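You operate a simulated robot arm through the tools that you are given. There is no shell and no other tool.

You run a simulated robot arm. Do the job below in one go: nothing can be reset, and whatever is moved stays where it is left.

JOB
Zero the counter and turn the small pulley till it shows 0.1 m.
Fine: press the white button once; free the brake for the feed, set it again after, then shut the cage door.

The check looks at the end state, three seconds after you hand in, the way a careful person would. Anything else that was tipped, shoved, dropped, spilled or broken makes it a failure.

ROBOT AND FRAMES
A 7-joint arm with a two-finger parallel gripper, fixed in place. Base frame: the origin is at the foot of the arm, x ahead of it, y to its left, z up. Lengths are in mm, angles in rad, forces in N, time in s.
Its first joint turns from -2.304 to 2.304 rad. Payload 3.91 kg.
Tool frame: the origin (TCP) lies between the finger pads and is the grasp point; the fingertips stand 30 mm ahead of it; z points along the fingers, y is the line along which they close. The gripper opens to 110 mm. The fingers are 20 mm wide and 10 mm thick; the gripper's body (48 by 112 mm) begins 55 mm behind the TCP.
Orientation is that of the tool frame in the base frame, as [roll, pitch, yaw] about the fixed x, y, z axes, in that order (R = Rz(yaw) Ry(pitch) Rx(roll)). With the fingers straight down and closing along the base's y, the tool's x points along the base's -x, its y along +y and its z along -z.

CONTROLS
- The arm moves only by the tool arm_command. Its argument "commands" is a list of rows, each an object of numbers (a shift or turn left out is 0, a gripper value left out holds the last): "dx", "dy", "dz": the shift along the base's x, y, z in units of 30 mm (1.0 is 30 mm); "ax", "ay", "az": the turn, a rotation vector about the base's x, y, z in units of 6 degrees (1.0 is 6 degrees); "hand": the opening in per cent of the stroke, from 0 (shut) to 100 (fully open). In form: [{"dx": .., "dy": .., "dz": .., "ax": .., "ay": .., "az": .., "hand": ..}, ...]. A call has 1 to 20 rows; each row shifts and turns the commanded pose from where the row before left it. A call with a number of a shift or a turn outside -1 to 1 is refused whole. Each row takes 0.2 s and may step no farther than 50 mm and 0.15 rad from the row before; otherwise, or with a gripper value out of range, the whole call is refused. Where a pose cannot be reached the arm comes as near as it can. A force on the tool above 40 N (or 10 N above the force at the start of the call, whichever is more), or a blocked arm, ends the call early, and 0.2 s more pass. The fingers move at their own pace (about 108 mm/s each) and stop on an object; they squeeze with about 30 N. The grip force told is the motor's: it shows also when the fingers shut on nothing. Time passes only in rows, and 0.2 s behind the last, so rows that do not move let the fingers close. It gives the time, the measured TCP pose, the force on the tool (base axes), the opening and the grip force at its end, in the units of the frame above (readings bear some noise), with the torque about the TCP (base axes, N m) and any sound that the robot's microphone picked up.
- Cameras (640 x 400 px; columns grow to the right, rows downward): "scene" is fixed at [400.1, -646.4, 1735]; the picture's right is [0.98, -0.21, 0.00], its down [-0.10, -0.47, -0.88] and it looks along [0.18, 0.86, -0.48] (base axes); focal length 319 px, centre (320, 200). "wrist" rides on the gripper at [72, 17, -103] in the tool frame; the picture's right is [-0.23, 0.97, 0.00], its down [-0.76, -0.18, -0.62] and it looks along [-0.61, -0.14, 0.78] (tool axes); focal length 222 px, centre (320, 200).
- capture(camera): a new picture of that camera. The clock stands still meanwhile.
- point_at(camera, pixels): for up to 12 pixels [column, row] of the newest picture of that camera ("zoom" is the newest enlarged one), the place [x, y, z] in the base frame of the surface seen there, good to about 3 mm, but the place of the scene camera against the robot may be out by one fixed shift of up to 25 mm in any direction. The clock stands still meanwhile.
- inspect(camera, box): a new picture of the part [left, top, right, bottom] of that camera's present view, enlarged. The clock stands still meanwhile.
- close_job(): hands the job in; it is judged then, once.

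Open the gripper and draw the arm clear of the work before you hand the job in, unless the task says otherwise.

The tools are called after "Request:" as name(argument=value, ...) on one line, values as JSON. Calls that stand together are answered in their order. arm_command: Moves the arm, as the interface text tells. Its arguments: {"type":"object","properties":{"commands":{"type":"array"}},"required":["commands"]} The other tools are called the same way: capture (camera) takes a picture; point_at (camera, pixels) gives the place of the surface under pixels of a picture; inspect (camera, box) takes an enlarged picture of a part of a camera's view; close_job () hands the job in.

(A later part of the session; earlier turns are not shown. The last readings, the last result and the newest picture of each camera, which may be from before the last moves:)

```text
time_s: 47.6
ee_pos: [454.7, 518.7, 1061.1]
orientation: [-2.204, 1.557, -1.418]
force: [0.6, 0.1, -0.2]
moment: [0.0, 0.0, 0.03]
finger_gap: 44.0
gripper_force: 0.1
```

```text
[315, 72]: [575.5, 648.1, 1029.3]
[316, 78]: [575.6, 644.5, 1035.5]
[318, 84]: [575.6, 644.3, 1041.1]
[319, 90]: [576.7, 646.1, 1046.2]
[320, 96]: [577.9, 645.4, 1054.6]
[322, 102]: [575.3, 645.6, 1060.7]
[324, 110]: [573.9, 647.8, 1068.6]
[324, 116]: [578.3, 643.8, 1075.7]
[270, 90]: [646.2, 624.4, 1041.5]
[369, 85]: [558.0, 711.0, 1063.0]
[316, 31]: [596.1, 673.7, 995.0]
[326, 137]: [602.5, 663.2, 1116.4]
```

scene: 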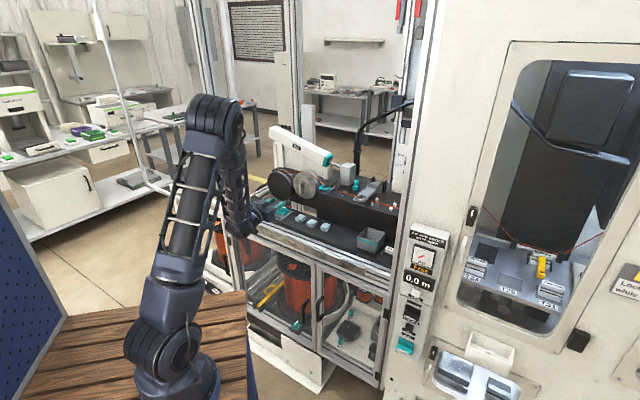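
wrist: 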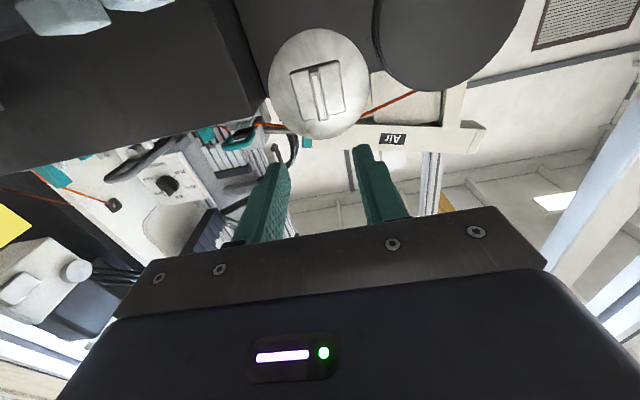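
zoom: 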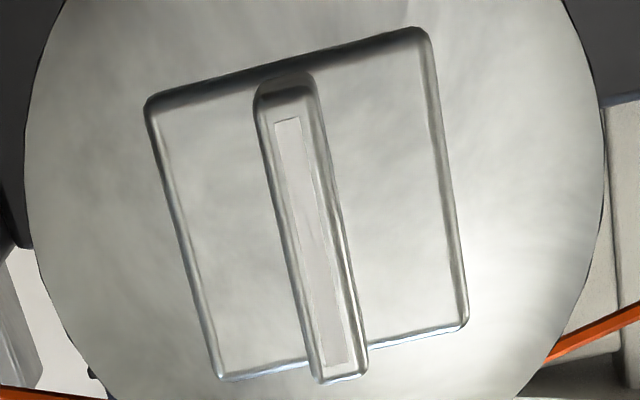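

Blade centre settles at u≈-48, z≈1055, front at n≈169 and plate at n≈192. I approach 125 mm along the normal, correcting u and z, then check.

Request:
arm_command(commands=[{"dx": -0.06, "dy": 0.06, "dz": -0.19}, {"dx": 0.59, "dy": 0.59}, {"dx": 0.59, "dy": 0.59}, {"dx": 0.59, "dy": 0.59}, {"dx": 0.59, "dy": 0.59}, {"dx": 0.59, "dy": 0.59}, {}])

Request:
capture(camera="wrist")

Request:
inspect(camera="scene", box=[180, 80, 340, 240])

```text
time_s: 49.2
ee_pos: [543.0, 608.2, 1053.0]
orientation: [-2.272, 1.559, -1.484]
force: [0.2, -1.2, -0.1]
moment: [-0.02, 0.02, 0.01]
finger_gap: 44.1
gripper_force: 0.0
```

```text
taken
```

wrist: 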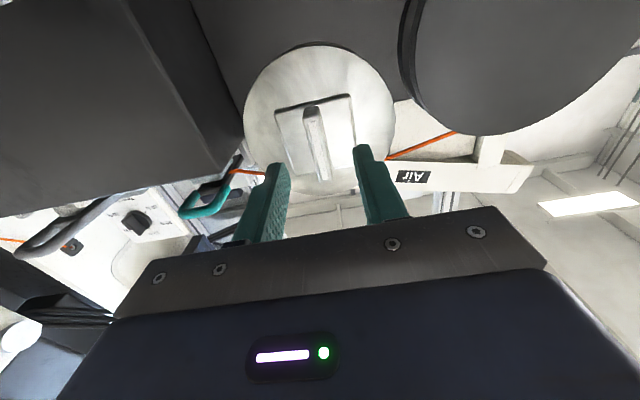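

```text
2.50 times, centred on (260, 160) of scene
```

zoom: 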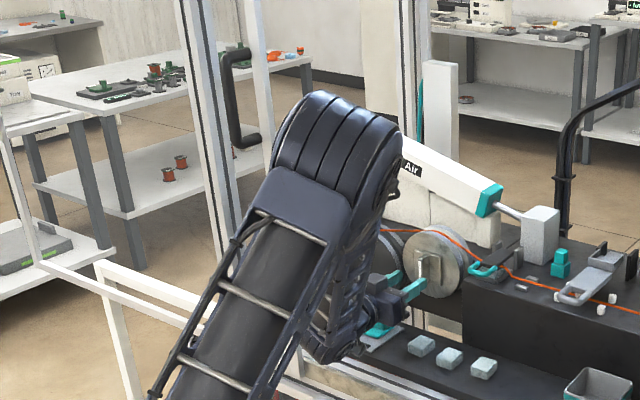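

I re-measure the blade from this closer view before the last 38 mm.

Request:
point_at(camera="wrist", pixels=[[312, 112], [313, 120], [315, 130], [317, 140], [319, 150], [321, 160], [323, 170], [324, 177], [285, 130], [350, 130], [300, 165], [345, 100]])

Request:
inspect(camera="wrist", box=[240, 60, 400, 200])

```text
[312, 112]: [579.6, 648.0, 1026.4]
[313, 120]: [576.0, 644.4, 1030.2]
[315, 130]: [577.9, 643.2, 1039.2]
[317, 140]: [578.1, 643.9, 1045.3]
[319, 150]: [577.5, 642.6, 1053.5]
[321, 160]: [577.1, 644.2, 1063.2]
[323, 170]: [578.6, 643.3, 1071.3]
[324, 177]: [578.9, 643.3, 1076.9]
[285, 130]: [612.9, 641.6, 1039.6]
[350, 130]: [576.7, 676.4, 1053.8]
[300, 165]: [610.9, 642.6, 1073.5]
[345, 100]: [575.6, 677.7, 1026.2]
```

```text
2.86 times, centred on (320, 130) of wrist
```

zoom: 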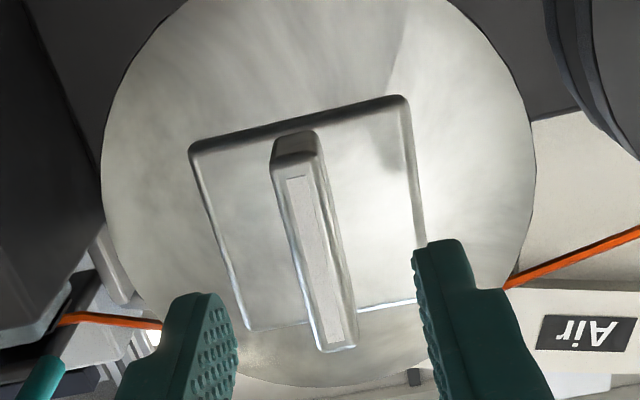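

Blade centre is at u≈-46.5, z≈1053.5 and my TCP at u=-46.1, z=1053, well aligned. I advance 38 mm and close on the blade.

Request:
arm_command(commands=[{"dx": 0.45, "dy": 0.45, "dz": 0.02}, {"dx": 0.3, "dy": 0.3}, {"dx": 0.13, "dy": 0.13}, {}, {"hand": 0}, {"hand": 0}, {"hand": 0}])

Request:
capture(camera="wrist")

Request:
inspect(camera="scene", box=[380, 230, 460, 310])

```text
time_s: 50.8
ee_pos: [570.9, 634.8, 1053.0]
orientation: [-2.295, 1.559, -1.512]
force: [11.3, -17.5, 0.8]
moment: [0.79, 0.47, -0.43]
finger_gap: 13.0
gripper_force: 44.8
```

```text
taken
```

wrist: 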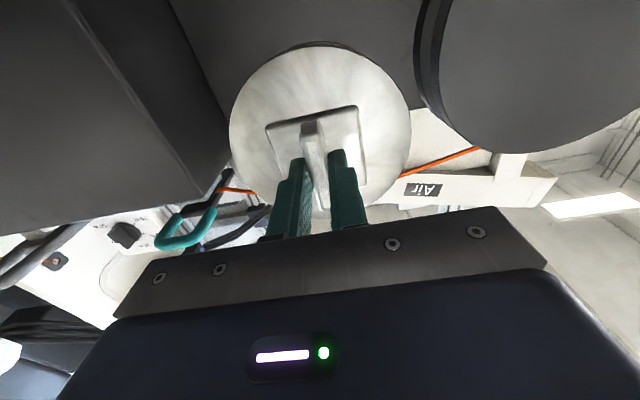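

```text
5.00 times, centred on (420, 270) of scene
```

zoom: 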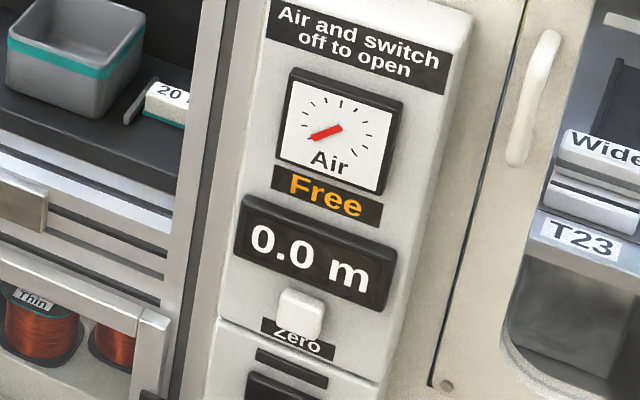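

Gripped (13.0 mm) with ~20 N side load toward +u; I shift 1.5 mm that way, then turn 12° about the pulley axis (clockwise from the front) and read the torque and counter.

Request:
arm_command(commands=[{"dx": 0.035, "dy": -0.035}, {"ax": 0.53, "ay": 0.53}, {"ax": 0.53, "ay": 0.53}, {"ax": 0.36, "ay": 0.36}, {}])

Request:
capture(camera="wrist")

Request:
inspect(camera="scene", box=[380, 230, 460, 310])

```text
time_s: 52.0
ee_pos: [570.5, 634.1, 1054.4]
orientation: [1.614, 1.37, 2.399]
force: [2.9, -9.9, -7.9]
moment: [-0.05, 0.07, -0.35]
finger_gap: 13.0
gripper_force: 45.0
```

```text
taken
```

wrist: 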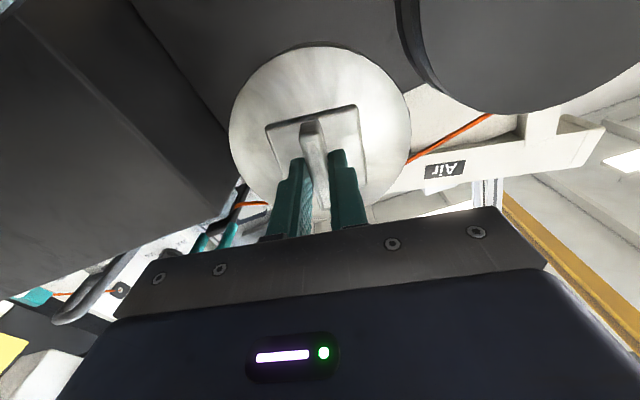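

```text
5.00 times, centred on (420, 270) of scene
```

zoom: 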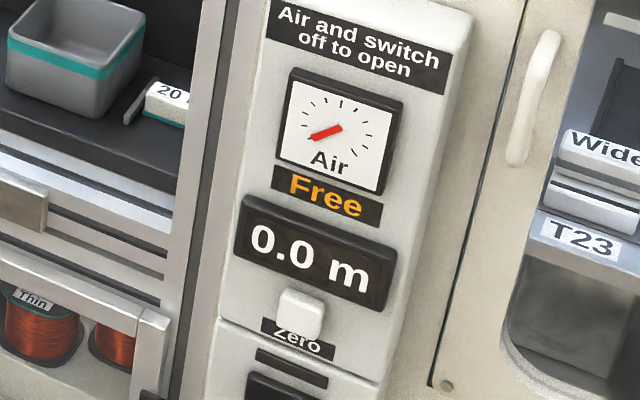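

The knob follows with almost no torque; display still 0.0 m at ~12°. I continue 30° more, easing the small loads.

Request:
arm_command(commands=[{"dx": 0.0, "dy": -0.02, "dz": -0.02, "ax": 0.53, "ay": 0.53}, {"ax": 0.53, "ay": 0.53}, {"ax": 0.53, "ay": 0.53}, {"ax": 0.53, "ay": 0.53}, {"ax": 0.53, "ay": 0.53}, {"ax": 0.53, "ay": 0.53}, {"ax": 0.35, "ay": 0.35}, {}])

Request:
capture(camera="wrist")

Request:
inspect(camera="scene", box=[180, 80, 340, 240])

Request:
inspect(camera="scene", box=[380, 230, 460, 310])

```text
time_s: 53.7
ee_pos: [569.6, 634.3, 1054.6]
orientation: [1.605, 0.858, 2.373]
force: [12.5, 9.2, -5.3]
moment: [0.32, -0.3, 0.66]
finger_gap: 13.1
gripper_force: 44.9
out of reach, approached as far as the arm can: row 7
stopped in row 8: the force on the tool passed its limit at 46 N (the readings are from after the stop); the commanded pose is now the measured one
```

```text
taken
```

wrist: 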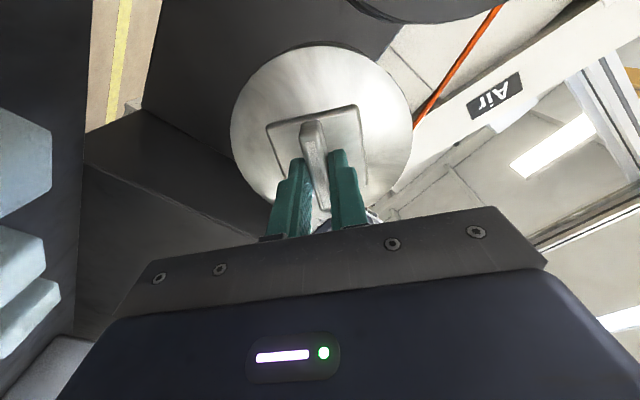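

```text
2.50 times, centred on (260, 160) of scene
```

zoom: 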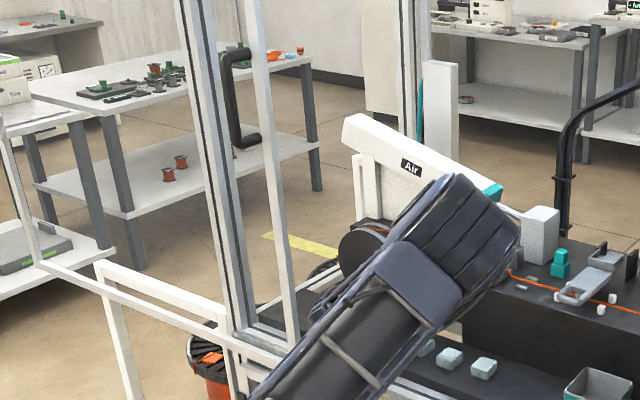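

```text
5.00 times, centred on (420, 270) of scene
```

zoom: 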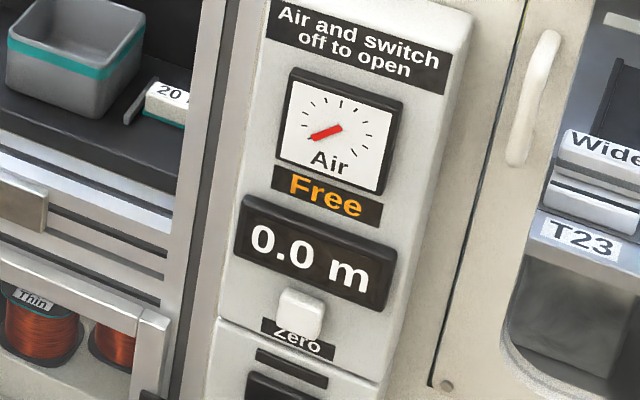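

At ~41° the arm reached its limit (46 N stop) and the counter shows 0.0 m; the elbow swung to the right. I check the elbow's clearance before releasing.

Request:
capture(camera="scene")

Request:
point_at(camera="scene", pixels=[[335, 175], [350, 190], [325, 160], [310, 200], [290, 240], [345, 215], [330, 215]])

```text
taken
```

scene: 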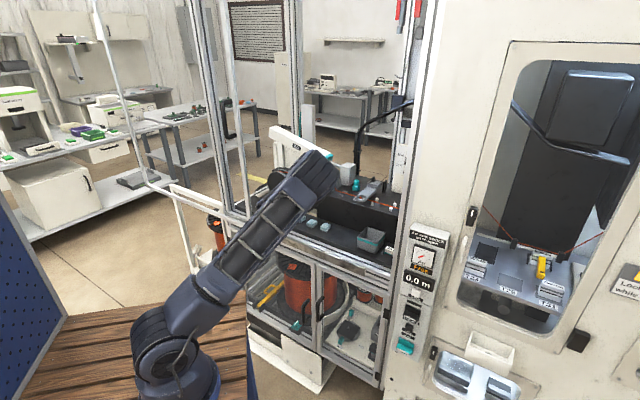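

```text
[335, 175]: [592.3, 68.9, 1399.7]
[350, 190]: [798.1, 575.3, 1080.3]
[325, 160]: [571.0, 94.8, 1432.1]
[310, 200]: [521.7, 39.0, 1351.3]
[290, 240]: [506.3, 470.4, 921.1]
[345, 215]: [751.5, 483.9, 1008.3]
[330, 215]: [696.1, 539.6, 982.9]
```

The elbow is clear (n≈-228). I release the blade, retract 70 mm and turn the tool back upright.

Request:
arm_command(commands=[{"hand": 40}, {"hand": 40}, {}, {"dx": -0.4, "dy": -0.4}, {"dx": -0.4, "dy": -0.4}, {"dx": -0.4, "dy": -0.4}, {"dx": -0.4, "dy": -0.4}, {"ax": -0.53, "ay": -0.53}, {"ax": -0.53, "ay": -0.53}, {"ax": -0.53, "ay": -0.53}, {"ax": -0.53, "ay": -0.53}, {"ax": -0.53, "ay": -0.53}, {"ax": -0.53, "ay": -0.53}, {"ax": -0.53, "ay": -0.53}, {"ax": -0.53, "ay": -0.53}, {"ax": -0.53, "ay": -0.53}, {}])

Request:
capture(camera="wrist")

Request:
capture(camera="scene")

```text
time_s: 57.3
ee_pos: [521.4, 586.6, 1056.5]
orientation: [2.712, 1.559, -2.808]
force: [-0.5, -0.6, -0.2]
moment: [-0.04, 0.0, -0.02]
finger_gap: 44.0
gripper_force: 0.1
```

```text
taken
```

wrist: 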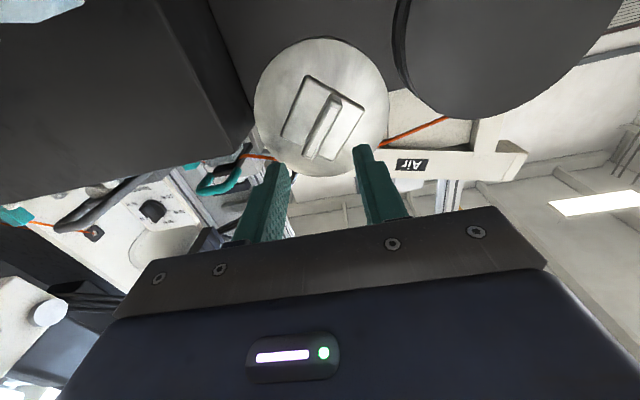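

```text
taken
```

scene: 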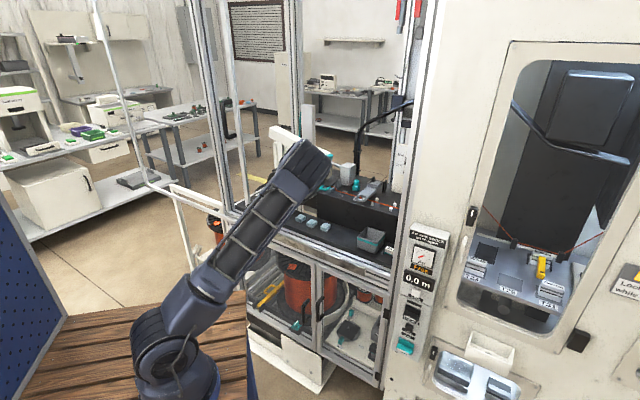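

The pulley stayed put; the blade is tilted clockwise. I measure its angle.

Request:
inspect(camera="wrist", box=[250, 30, 400, 180])

Request:
point_at(camera="wrist", pixels=[[333, 100], [330, 108], [326, 118], [322, 128], [318, 138], [315, 146], [312, 153], [337, 95], [290, 130], [355, 110], [310, 80], [330, 150]])

Request:
inspect(camera="scene", box=[380, 230, 460, 310])

```text
2.67 times, centred on (325, 105) of wrist
```

zoom: 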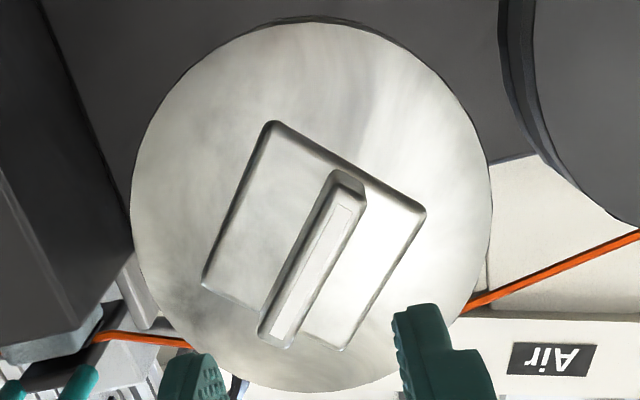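

```text
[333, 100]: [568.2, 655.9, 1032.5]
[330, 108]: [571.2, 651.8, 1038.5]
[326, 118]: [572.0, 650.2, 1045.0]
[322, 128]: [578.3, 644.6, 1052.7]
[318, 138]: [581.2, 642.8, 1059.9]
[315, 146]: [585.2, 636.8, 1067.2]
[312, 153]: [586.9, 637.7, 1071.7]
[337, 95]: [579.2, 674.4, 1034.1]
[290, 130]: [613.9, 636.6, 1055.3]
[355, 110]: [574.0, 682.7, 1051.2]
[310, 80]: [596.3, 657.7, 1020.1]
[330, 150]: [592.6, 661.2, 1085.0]
```

```text
5.00 times, centred on (420, 270) of scene
```

zoom: 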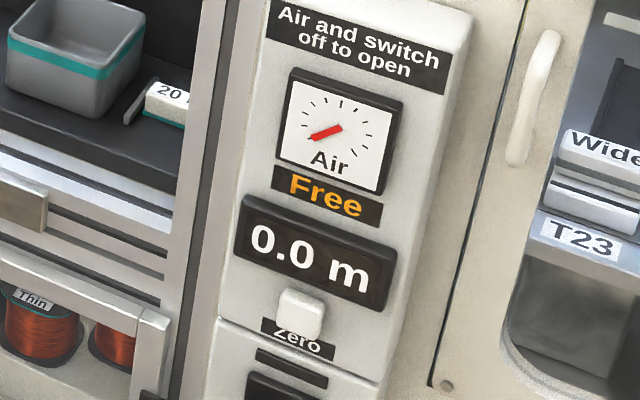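

The blade leans about 36–41° clockwise and the counter still shows 0.0 m. I will push the blade's upper end the rest of the way with closed fingertips: close, move to above-left of the blade, and advance beside it.

Request:
arm_command(commands=[{"hand": 0}, {"hand": 0, "dx": -0.12, "dy": 0.12, "dz": 0.46}, {"dx": -0.12, "dy": 0.12, "dz": 0.46}, {"dx": 0.4, "dy": 0.4}, {"dx": 0.4, "dy": 0.4}, {"dx": 0.4, "dy": 0.4}, {"dx": 0.2, "dy": 0.2}, {"dx": 0.17, "dy": 0.17}, {}])

Request:
capture(camera="wrist")

```text
time_s: 59.3
ee_pos: [560.4, 641.5, 1083.7]
orientation: [2.665, 1.557, -2.856]
force: [0.5, -0.4, -1.0]
moment: [-0.01, 0.02, 0.01]
finger_gap: 0.1
gripper_force: 29.9
```

```text
taken
```

wrist: 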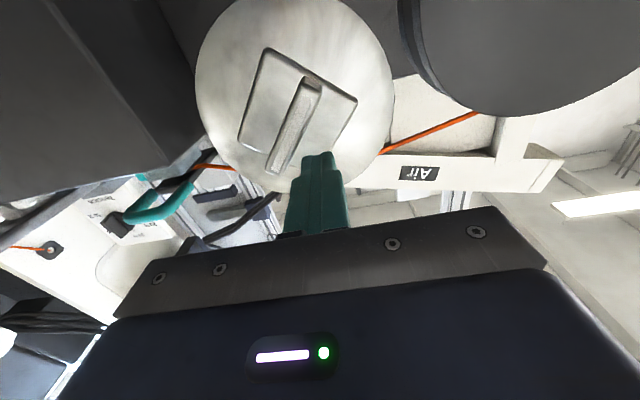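

The closed fingertips sit beside the blade's upper-left face. I push right in small steps to about 50° and check the counter.

Request:
arm_command(commands=[{"dx": 0.08, "dy": -0.08, "dz": -0.03}, {"dx": 0.08, "dy": -0.08, "dz": -0.03}, {"dx": 0.08, "dy": -0.08, "dz": -0.04}, {}])

Request:
inspect(camera="wrist", box=[190, 0, 400, 210])

Request:
inspect(camera="scene", box=[380, 230, 460, 310])

```text
time_s: 60.3
ee_pos: [568.8, 633.9, 1080.0]
orientation: [2.65, 1.557, -2.869]
force: [-1.9, 0.3, 1.5]
moment: [0.01, -0.01, 0.02]
finger_gap: 0.0
gripper_force: 29.8
```

```text
1.90 times, centred on (295, 105) of wrist
```

zoom: 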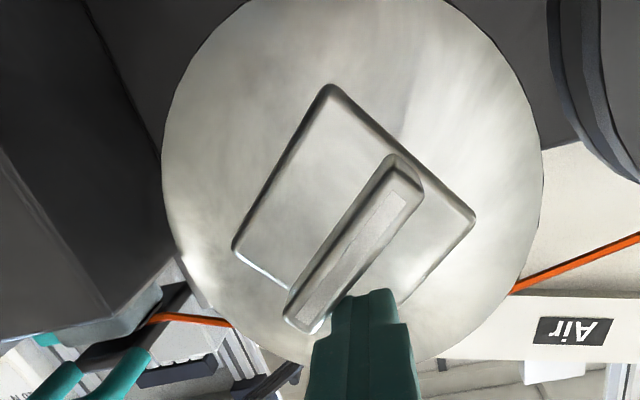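

```text
5.00 times, centred on (420, 270) of scene
```

zoom: 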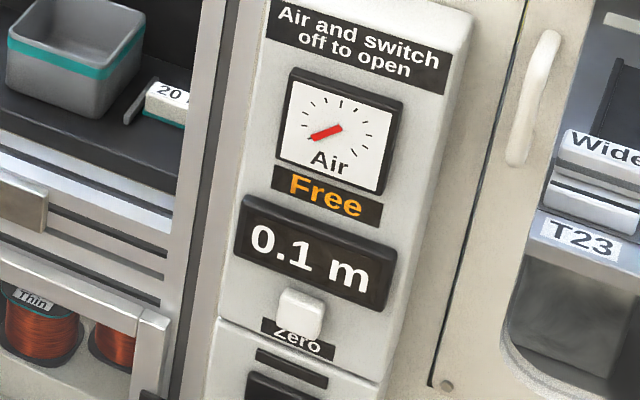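

The counter now shows 0.1 m, flipping at roughly 45–50°, so with rounding the true 0.1 m is near 90°. I push on gently toward that for a safe middle value.

Request:
arm_command(commands=[{"dx": 0.035, "dy": -0.035, "dz": -0.045}, {"dx": 0.035, "dy": -0.035, "dz": -0.05}, {"dx": 0.033, "dy": -0.033, "dz": -0.055}, {"dx": 0.03, "dy": -0.03, "dz": -0.065}, {}])

Request:
inspect(camera="wrist", box=[190, 0, 400, 210])

Request:
inspect(camera="scene", box=[380, 230, 460, 310])

```text
time_s: 61.5
ee_pos: [573.5, 629.2, 1073.7]
orientation: [2.656, 1.557, -2.863]
force: [1.6, -1.1, 4.0]
moment: [0.05, -0.1, -0.09]
finger_gap: 0.0
gripper_force: 30.2
```

```text
1.90 times, centred on (295, 105) of wrist
```

zoom: 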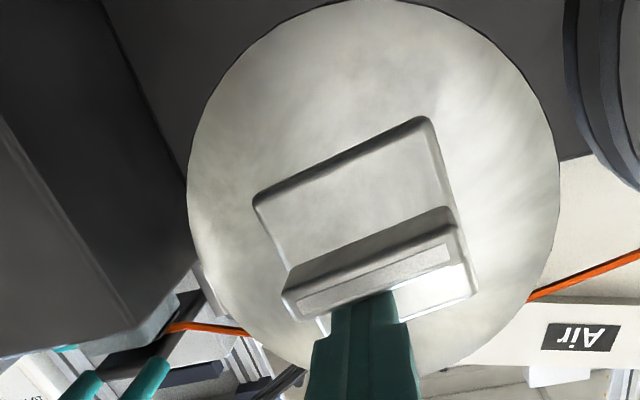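

```text
5.00 times, centred on (420, 270) of scene
```

zoom: 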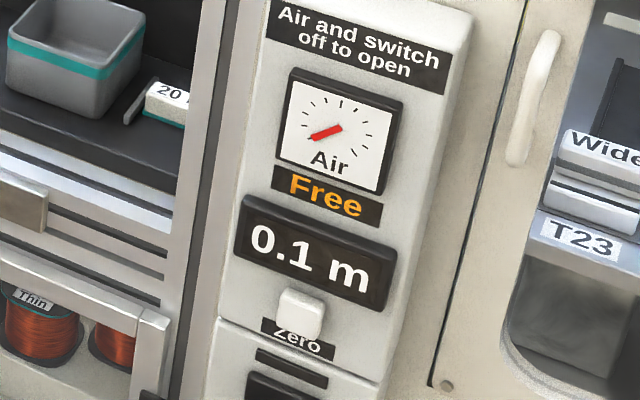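

Blade is at about 80°, counter 0.1 m. I push down 3 mm more to bring it about level.

Request:
arm_command(commands=[{"dx": 0.015, "dy": -0.015, "dz": -0.05}, {"dz": -0.05}, {}])

Request:
inspect(camera="wrist", box=[190, 0, 400, 210])

Request:
inspect(camera="scene", box=[380, 230, 460, 310])

```text
time_s: 62.3
ee_pos: [574.2, 629.0, 1071.7]
orientation: [2.611, 1.558, -2.908]
force: [2.6, -4.5, 10.6]
moment: [0.23, -0.23, -0.18]
finger_gap: 0.2
gripper_force: 30.0
```

```text
1.90 times, centred on (295, 105) of wrist
```

zoom: 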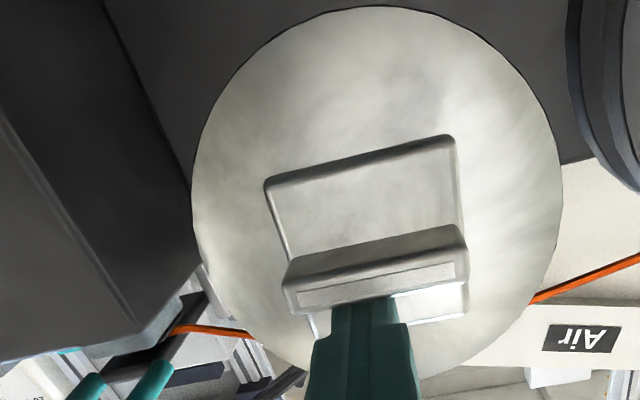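

```text
5.00 times, centred on (420, 270) of scene
```

zoom: 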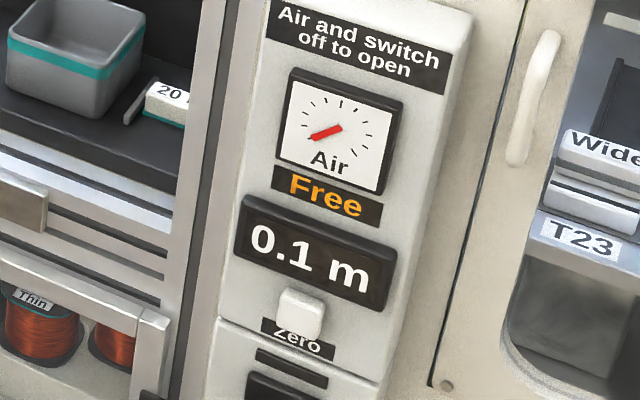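

The blade is level (≈90°) and the counter reads 0.1 m. I lift the finger off the blade and retract straight out to the opening.

Request:
arm_command(commands=[{"dz": 0.2}, {"dz": 0.1, "dx": -0.2, "dy": -0.2}, {"dx": -0.45, "dy": -0.45}, {"dx": -0.5, "dy": -0.5}, {"dx": -0.5, "dy": -0.5}, {"dx": -0.5, "dy": -0.5}, {"dx": -0.5, "dy": -0.5}, {"dx": -0.5, "dy": -0.5}, {"dx": -0.5, "dy": -0.5}, {}])

Request:
capture(camera="wrist")

Request:
capture(camera="scene")

```text
time_s: 64.5
ee_pos: [462.5, 520.4, 1078.9]
orientation: [2.649, 1.555, -2.867]
force: [-0.5, -0.2, 0.0]
moment: [-0.02, -0.04, -0.01]
finger_gap: 0.1
gripper_force: 30.2
```

```text
taken
```

wrist: 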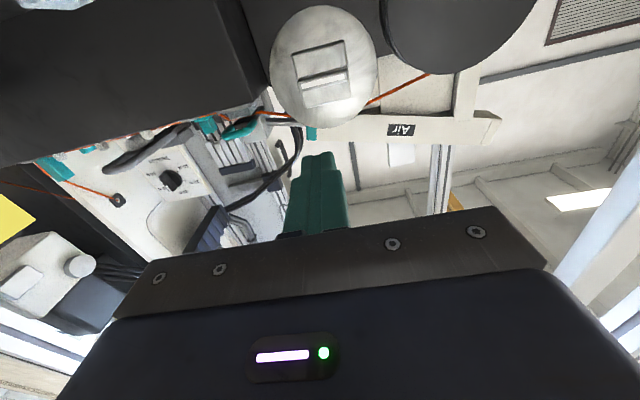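

```text
taken
```

scene: 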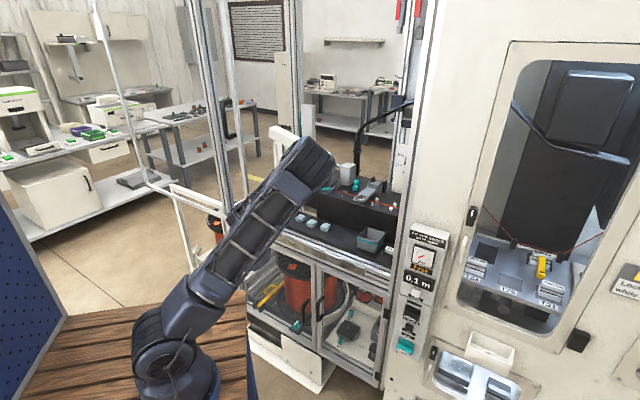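

The pulley blade stays level and the counter shows 0.1 m. I pitch the tool back down to vertical here.

Request:
arm_command(commands=[{"ax": -0.707, "ay": 0.707, "dz": 0.04}, {"ax": -0.707, "ay": 0.707, "dz": 0.04}, {"ax": -0.707, "ay": 0.707, "dz": 0.04}, {"ax": -0.707, "ay": 0.707, "dz": 0.04}, {"ax": -0.707, "ay": 0.707, "dz": 0.04}, {"ax": -0.707, "ay": 0.707, "dz": 0.04}, {"ax": -0.707, "ay": 0.707, "dz": 0.04}, {"ax": -0.707, "ay": 0.707, "dz": 0.04}, {"ax": -0.707, "ay": 0.707, "dz": 0.04}, {"ax": -0.707, "ay": 0.707, "dz": 0.04}, {"ax": -0.707, "ay": 0.707, "dz": 0.04}, {"ax": -0.707, "ay": 0.707, "dz": 0.04}, {"ax": -0.707, "ay": 0.707, "dz": 0.04}, {"ax": -0.707, "ay": 0.707}, {"ax": -0.7, "ay": 0.7}, {}])

Request:
capture(camera="scene")

Request:
capture(camera="wrist")

```text
time_s: 67.9
ee_pos: [463.2, 520.0, 1095.3]
orientation: [-3.123, -0.011, -2.364]
force: [1.4, -0.3, -0.6]
moment: [-0.02, -0.03, 0.01]
finger_gap: 0.1
gripper_force: 30.1
```

```text
taken
```

scene: 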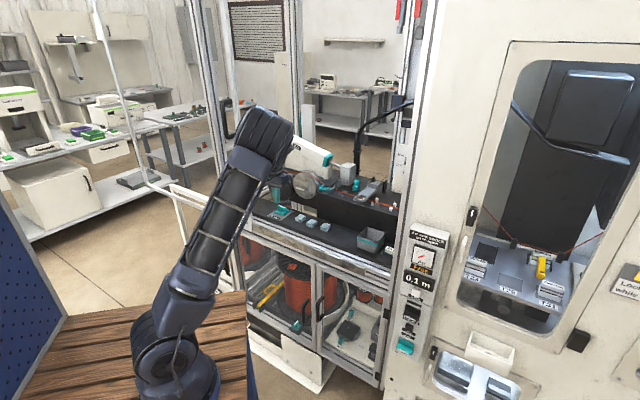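

```text
taken
```

wrist: 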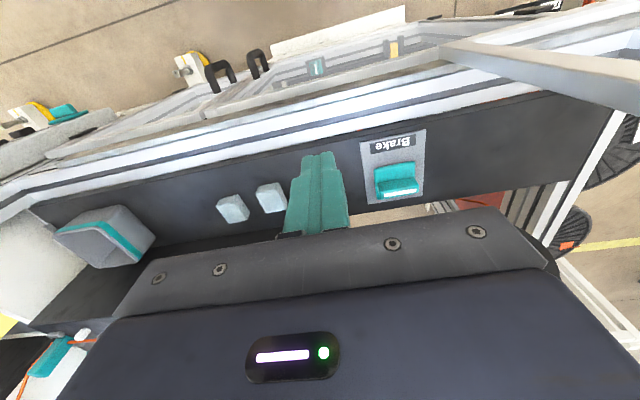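

Now I move inside above the shelf, opening the fingers, and begin turning the hand −90° to match the brake blade's crosswise direction.

Request:
arm_command(commands=[{"dx": 0.53, "dy": 0.825, "hand": 40}, {"dx": 0.53, "dy": 0.825}, {"dx": 0.53, "dy": 0.825}, {"dx": 0.53, "dy": 0.825}, {"az": -1}, {"az": -1}, {"az": -1}, {"az": -1}, {"az": -1}, {"az": -1}, {"az": -1}, {"az": -1}, {}])

Request:
capture(camera="scene")

Request:
capture(camera="wrist")

```text
time_s: 70.7
ee_pos: [526.3, 619.4, 1094.6]
orientation: [-3.122, -0.01, 3.083]
force: [1.3, 0.1, -0.4]
moment: [0.01, 0.01, 0.01]
finger_gap: 44.3
gripper_force: 0.1
```

```text
taken
```

scene: 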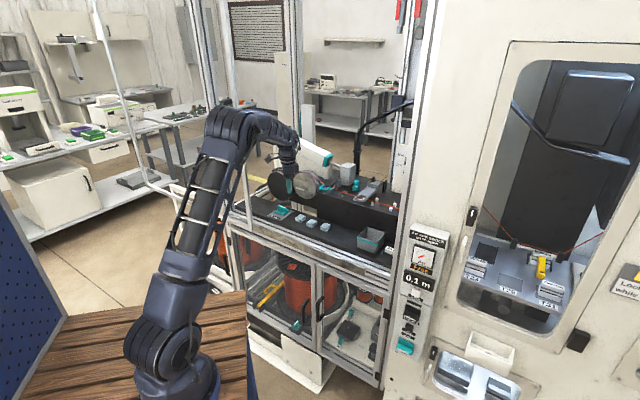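

```text
taken
```

wrist: 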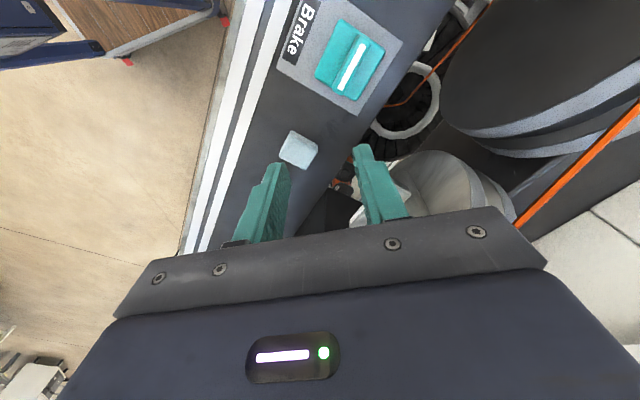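

The yaw is 3.083 rad; I complete the turn to 2.36 while shifting left over the brake knob.

Request:
arm_command(commands=[{"dx": -0.162, "dy": 0.174, "az": -0.985}, {"dx": -0.162, "dy": 0.174, "az": -0.985}, {"dx": -0.162, "dy": 0.174, "az": -0.985}, {"dx": -0.162, "dy": 0.174, "az": -0.985}, {"dx": -0.162, "dy": 0.174, "az": -0.985}, {"dx": -0.162, "dy": 0.174, "az": -0.985}, {"dx": -0.162, "dy": 0.174, "az": -0.985}, {"dz": -0.6}, {"dz": -0.6}, {}])

Request:
capture(camera="wrist")

Request:
inspect(camera="scene", box=[180, 80, 340, 240])

```text
time_s: 72.9
ee_pos: [490.2, 653.7, 1060.5]
orientation: [-3.122, -0.01, 2.361]
force: [0.3, 0.7, 1.2]
moment: [0.02, 0.02, -0.03]
finger_gap: 44.0
gripper_force: 0.1
```

```text
taken
```

wrist: 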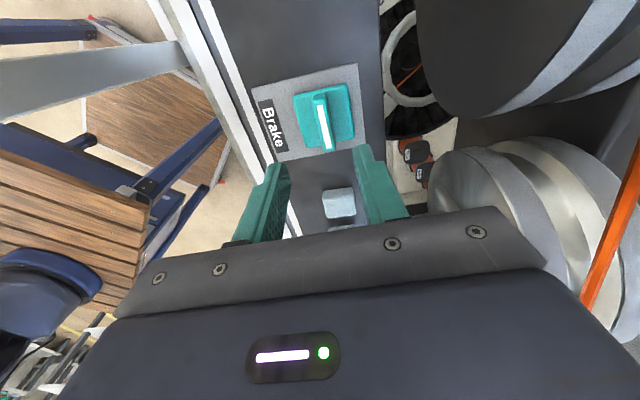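

```text
2.50 times, centred on (260, 160) of scene
```

zoom: 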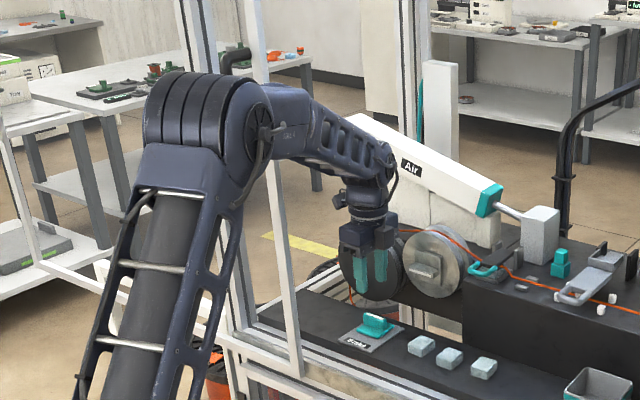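

The hand is over the brake. I verify the blade's place before descending.

Request:
point_at(camera="wrist", pixels=[[318, 98], [320, 108], [323, 120], [325, 132], [328, 146], [321, 112], [326, 138], [297, 105], [350, 90], [303, 145], [352, 135]])

```text
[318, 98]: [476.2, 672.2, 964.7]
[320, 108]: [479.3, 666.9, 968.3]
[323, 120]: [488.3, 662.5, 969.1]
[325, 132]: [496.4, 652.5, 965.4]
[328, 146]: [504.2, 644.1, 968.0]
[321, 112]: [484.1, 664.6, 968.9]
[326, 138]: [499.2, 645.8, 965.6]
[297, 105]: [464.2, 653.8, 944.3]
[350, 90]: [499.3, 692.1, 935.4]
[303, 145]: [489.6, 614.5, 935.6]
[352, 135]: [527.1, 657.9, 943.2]
```

Blade centre reads (491,656.5). I correct ~2 mm, descend to z≈980 and close.

Request:
arm_command(commands=[{"dx": 0.05, "dy": 0.06, "dz": -0.55}, {"dz": -0.55}, {"dz": -0.55}, {"dz": -0.55}, {"dz": -0.44}, {}, {"hand": 0}, {"hand": 0}, {"hand": 0}])

Request:
capture(camera="wrist")

```text
time_s: 74.9
ee_pos: [493.0, 655.0, 980.8]
orientation: [-3.119, -0.01, 2.362]
force: [-8.4, -13.2, 0.4]
moment: [0.06, -0.35, 0.03]
finger_gap: 13.2
gripper_force: 44.4
```

```text
taken
```

wrist: 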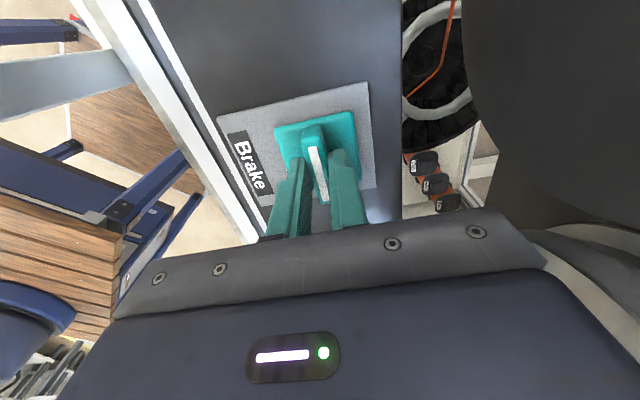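

Gripped with ~15 N load toward -n; I ease that and turn +24° back.

Request:
arm_command(commands=[{"dx": -0.028, "dy": -0.03}, {"az": 0.8}, {"az": 0.8}, {"az": 0.8}, {"az": 0.8}, {"az": 0.8}, {}])

```text
time_s: 76.5
ee_pos: [492.0, 655.6, 981.0]
orientation: [-3.122, -0.01, 2.781]
force: [-11.0, -13.3, -1.0]
moment: [0.32, -0.04, 0.01]
finger_gap: 12.8
gripper_force: 45.1
```

Torque about z is ~0, side load ~17 N toward (-x,-y); I ease again and turn 29° more.

Request:
arm_command(commands=[{"dx": -0.025, "dy": -0.03}, {"az": 0.8}, {"az": 0.8}, {"az": 0.8}, {"az": 0.8}, {"az": 0.8}, {"az": 0.8}, {}])

Request:
capture(camera="wrist")

```text
time_s: 78.3
ee_pos: [492.4, 656.2, 981.5]
orientation: [-3.122, -0.01, -3.0]
force: [0.2, 12.9, -2.3]
moment: [0.99, -0.13, -0.03]
finger_gap: 12.8
gripper_force: 44.7
```

```text
taken
```

wrist: 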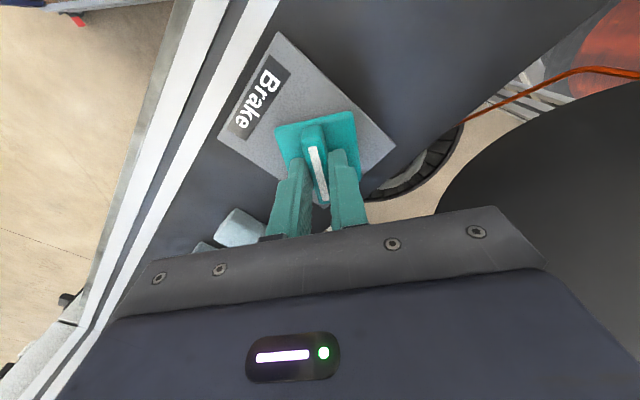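

Now at 53° back. I turn a further 34° toward the set position.

Request:
arm_command(commands=[{"dy": 0.025, "az": 0.8}, {"az": 0.8}, {"az": 0.8}, {"az": 0.8}, {"az": 0.8}, {"az": 0.8}, {"az": 0.8}, {}])

```text
time_s: 80.1
ee_pos: [491.9, 656.1, 980.9]
orientation: [-3.122, -0.011, -2.413]
force: [-9.8, -5.8, 11.2]
moment: [0.48, 0.57, 0.03]
finger_gap: 13.0
gripper_force: 45.2
```

3° remain to the original angle; I turn in 1.8° steps until the stop torque appears.

Request:
arm_command(commands=[{"az": 0.3}, {"az": 0.3}, {"az": 0.2}, {}])

Request:
capture(camera="wrist")

```text
time_s: 81.1
ee_pos: [493.0, 657.2, 982.4]
orientation: [-3.122, -0.01, -2.33]
force: [-0.6, 1.2, 7.0]
moment: [0.68, 0.35, -0.98]
finger_gap: 12.6
gripper_force: 45.1
```

```text
taken
```

wrist: 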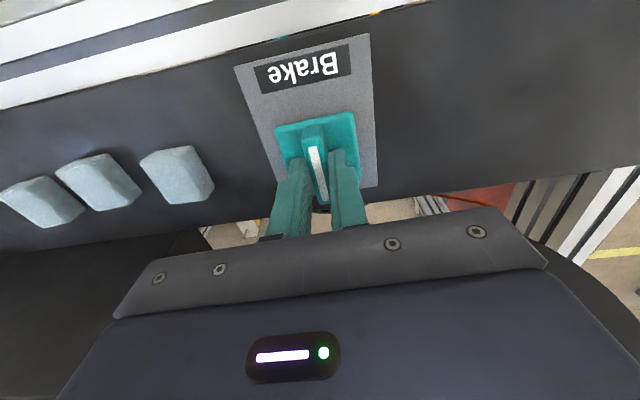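

The end-stop torque (−0.98 N·m) is back: the brake is set. I open the fingers and lift off.

Request:
arm_command(commands=[{"hand": 40}, {"hand": 40}, {}, {"dz": 0.5}, {"dz": 0.7}, {"dz": 0.8}, {"dz": 0.8}])

Request:
capture(camera="wrist")

Request:
inspect(camera="scene", box=[380, 230, 460, 310])

```text
time_s: 82.7
ee_pos: [492.6, 655.1, 1066.9]
orientation: [-3.122, -0.008, -2.33]
force: [1.0, 0.1, -0.1]
moment: [-0.03, 0.0, 0.0]
finger_gap: 43.9
gripper_force: 0.1
```

```text
taken
```

wrist: 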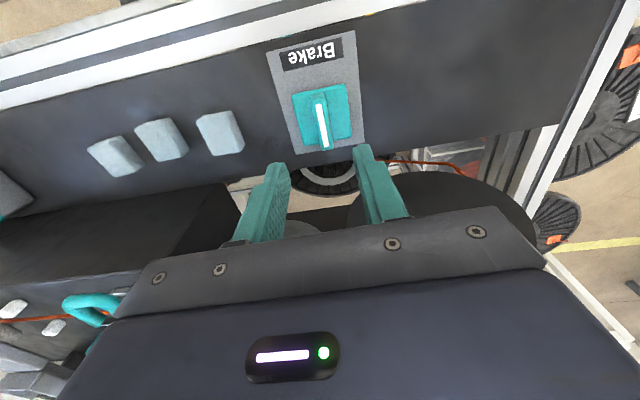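

```text
5.00 times, centred on (420, 270) of scene
```

zoom: 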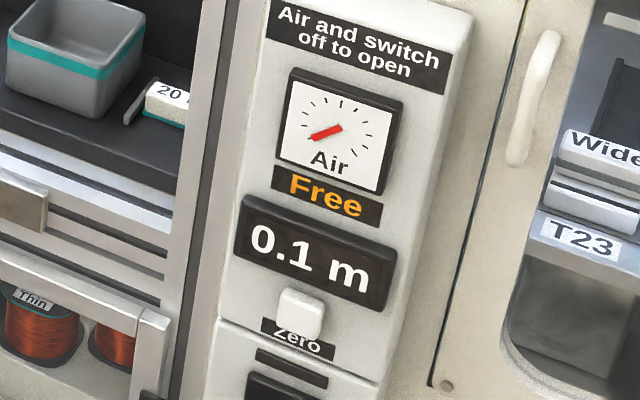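

Brake set (blade back in line, wrist (322,120)), counter 0.1 m. Next the door: I first back out of the cage, shifting right and then out in front.

Request:
arm_command(commands=[{"dx": 0.53, "dy": -0.53, "dz": 0.3}, {"dx": 0.53, "dy": -0.53, "dz": 0.3}, {"dx": -0.64, "dy": -0.7, "dz": 0.2}, {"dx": -0.64, "dy": -0.7, "dz": 0.2}, {"dx": -0.64, "dy": -0.7, "dz": 0.3}, {"dx": -0.64, "dy": -0.7, "dz": 0.3}, {"dx": -0.64, "dy": -0.7, "dz": 0.3}, {"dx": -0.64, "dy": -0.7, "dz": 0.3}, {"dx": -0.64, "dy": -0.7, "dz": 0.3}, {"dx": -0.64, "dy": -0.7, "dz": 0.3}, {}])

Request:
capture(camera="scene")

Request:
capture(camera="wrist")

```text
time_s: 85.1
ee_pos: [370.5, 458.5, 1149.2]
orientation: [-3.121, -0.01, -2.33]
force: [-0.3, 0.1, 1.2]
moment: [-0.03, -0.03, 0.01]
finger_gap: 43.9
gripper_force: 0.1
```

```text
taken
```

scene: 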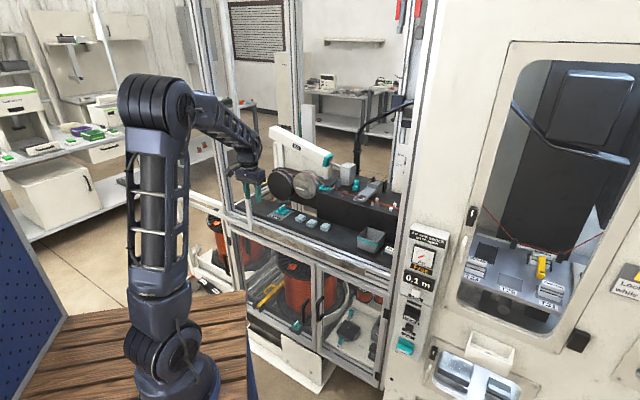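

```text
taken
```

wrist: 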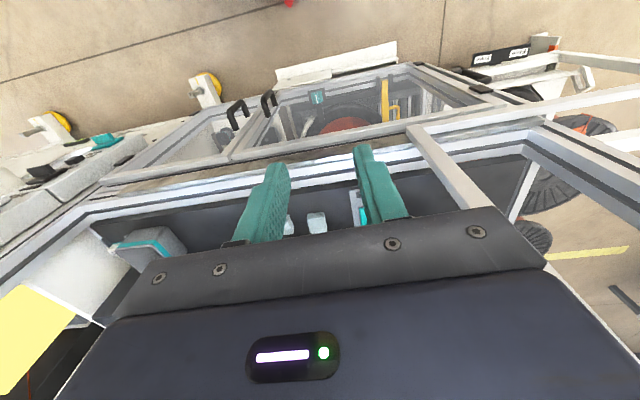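

I now pitch the tool up to horizontal while rising to the handle's height (z≈1390), staying in front and right of the handle.

Request:
arm_command(commands=[{"dx": -0.125, "dz": 0.535, "ax": 0.707, "ay": -0.707}, {"dx": -0.125, "dz": 0.535, "ax": 0.707, "ay": -0.707}, {"dx": -0.125, "dz": 0.535, "ax": 0.707, "ay": -0.707}, {"dx": -0.125, "dz": 0.535, "ax": 0.707, "ay": -0.707}, {"dx": -0.125, "dz": 0.535, "ax": 0.707, "ay": -0.707}, {"dx": -0.125, "dz": 0.535, "ax": 0.707, "ay": -0.707}, {"dx": -0.125, "dz": 0.535, "ax": 0.707, "ay": -0.707}, {"dx": -0.125, "dz": 0.535, "ax": 0.707, "ay": -0.707}, {"dx": -0.125, "dz": 0.535, "ax": 0.707, "ay": -0.707}, {"dx": -0.125, "dz": 0.535, "ax": 0.707, "ay": -0.707}, {"dx": -0.125, "dz": 0.535, "ax": 0.707, "ay": -0.707}, {"dx": -0.125, "dz": 0.535, "ax": 0.707, "ay": -0.707}, {"dx": -0.125, "dz": 0.535, "ax": 0.707, "ay": -0.707}, {"dx": -0.125, "dz": 0.535, "ax": 0.707, "ay": -0.707}, {"dx": -0.125, "dz": 0.535, "ax": 0.707, "ay": -0.707}, {}])

Request:
capture(camera="scene")

Request:
capture(camera="wrist")

```text
time_s: 88.7
ee_pos: [361.9, 441.7, 1385.9]
orientation: [2.324, 1.478, 3.096]
force: [-0.2, -0.1, -0.3]
moment: [0.02, -0.02, -0.01]
finger_gap: 43.9
gripper_force: 0.1
stopped in row 16: the arm was blocked; the commanded pose is now the measured one
```

```text
taken
```

scene: 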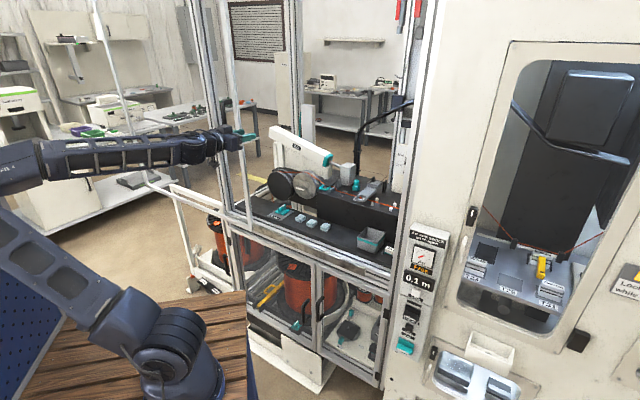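

```text
taken
```

wrist: 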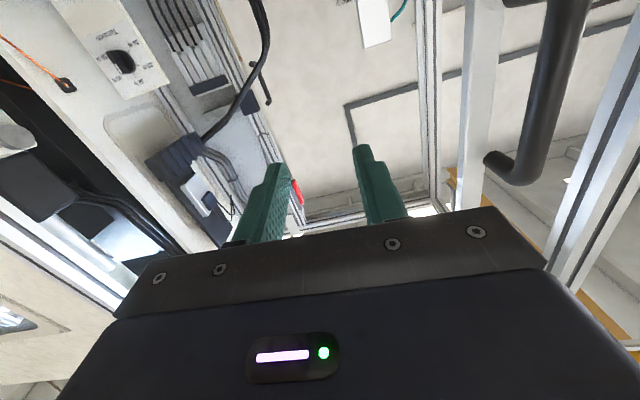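

The arm reports being blocked: its elbow has swung far back-left (off picture near (0,170)) close to the blue perforated board. I check where the board and links are.

Request:
inspect(camera="scene", box=[0, 120, 230, 400])

Request:
point_at(camera="scene", pixels=[[30, 340], [60, 330], [5, 230], [20, 240], [40, 265], [5, 165], [40, 160], [90, 290], [150, 150], [200, 145], [230, 140], [5, 390]])

```text
1.43 times, centred on (115, 260) of scene
```

zoom: 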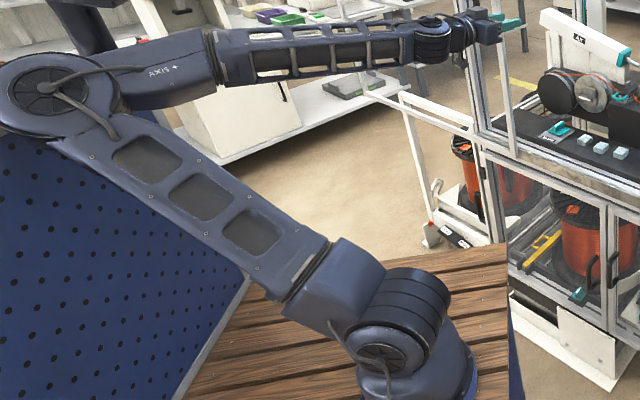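

```text
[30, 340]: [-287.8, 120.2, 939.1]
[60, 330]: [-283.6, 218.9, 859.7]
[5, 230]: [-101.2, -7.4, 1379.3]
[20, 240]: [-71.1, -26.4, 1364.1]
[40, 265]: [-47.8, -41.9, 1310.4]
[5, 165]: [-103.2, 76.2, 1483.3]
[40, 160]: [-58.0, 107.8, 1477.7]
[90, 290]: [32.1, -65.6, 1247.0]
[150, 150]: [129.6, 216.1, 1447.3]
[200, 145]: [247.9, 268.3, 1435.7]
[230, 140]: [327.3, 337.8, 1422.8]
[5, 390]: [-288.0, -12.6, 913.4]
```

The elbow is folded back near the blue board at x≈-288, so a horizontal tool here is too tight. I pitch the tool down 45° at this spot, which brings the wrist up and the elbow forward again.

Request:
arm_command(commands=[{"ax": -0.53, "ay": 0.53}, {"ax": -0.53, "ay": 0.53}, {"ax": -0.53, "ay": 0.53}, {"ax": -0.53, "ay": 0.53}])

Request:
inspect(camera="scene", box=[0, 120, 230, 400])

```text
time_s: 89.7
ee_pos: [333.6, 451.3, 1388.0]
orientation: [3.054, 1.204, -2.462]
force: [-1.0, 0.2, -0.4]
moment: [-0.01, 0.04, 0.01]
finger_gap: 44.1
gripper_force: 0.2
```

```text
1.43 times, centred on (115, 260) of scene
```

zoom: 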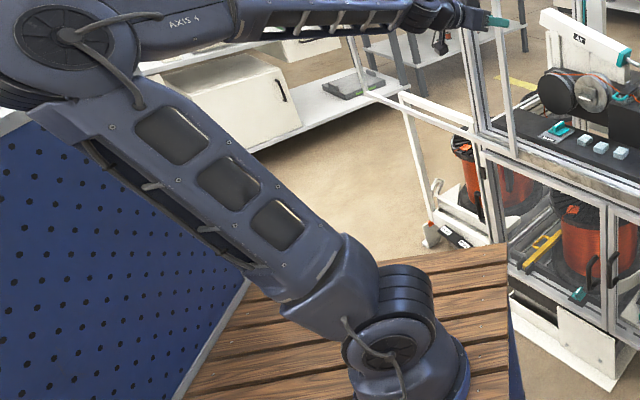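

I check the distances between the upper arm and the board's top edge seen at zoom (20,118).

Request:
point_at(camera="zoom", pixels=[[15, 118], [30, 114], [20, 135], [60, 145], [95, 180], [60, 100], [90, 150], [70, 40], [110, 100], [150, 140], [40, 90], [200, 250]])

Request:
inspect(camera="scene", box=[0, 140, 100, 260])

```text
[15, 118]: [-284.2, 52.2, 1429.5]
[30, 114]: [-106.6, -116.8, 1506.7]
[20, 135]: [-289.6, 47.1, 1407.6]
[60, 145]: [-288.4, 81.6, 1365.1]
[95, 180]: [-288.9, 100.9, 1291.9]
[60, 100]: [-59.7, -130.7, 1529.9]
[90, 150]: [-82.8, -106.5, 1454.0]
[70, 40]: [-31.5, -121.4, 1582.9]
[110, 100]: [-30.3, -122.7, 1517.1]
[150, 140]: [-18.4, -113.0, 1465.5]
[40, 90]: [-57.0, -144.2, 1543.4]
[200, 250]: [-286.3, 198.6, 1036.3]
```

```text
3.33 times, centred on (50, 200) of scene
```

zoom: 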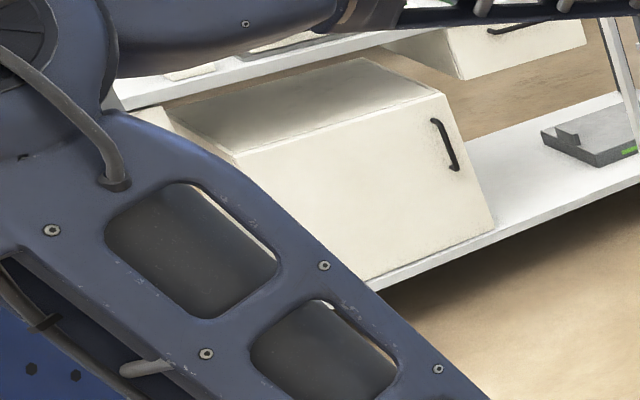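

The elbow has come well forward of the board (x≈-30…-110 vs board −288), and the board stands unmoved. I pitch down 24° more, then look for the handle.

Request:
arm_command(commands=[{"ax": -0.566, "ay": 0.566}, {"ax": -0.566, "ay": 0.566}, {"ax": -0.566, "ay": 0.566}, {"ax": -0.566, "ay": 0.566}, {"ax": -0.566, "ay": 0.566}, {}])

Request:
capture(camera="scene")

Request:
capture(camera="wrist")

```text
time_s: 91.1
ee_pos: [335.4, 449.7, 1387.2]
orientation: [3.115, 0.787, -2.41]
force: [0.0, -0.8, 0.2]
moment: [-0.01, 0.03, 0.01]
finger_gap: 43.7
gripper_force: 0.1
```

```text
taken
```

scene: 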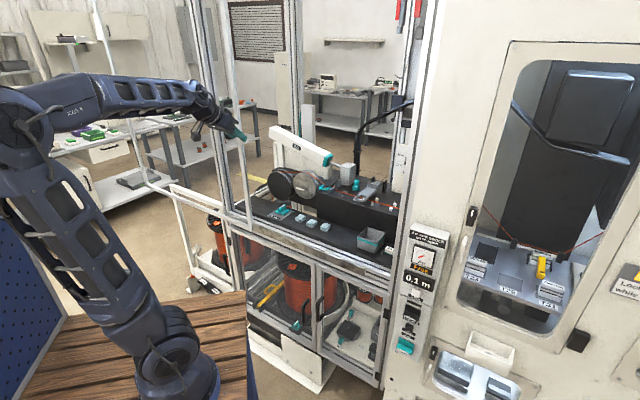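

```text
taken
```

wrist: 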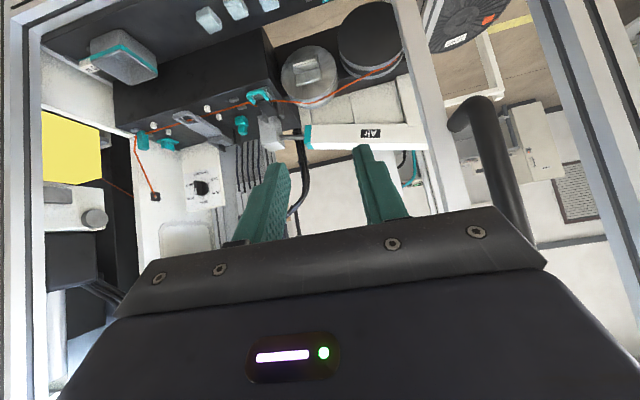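

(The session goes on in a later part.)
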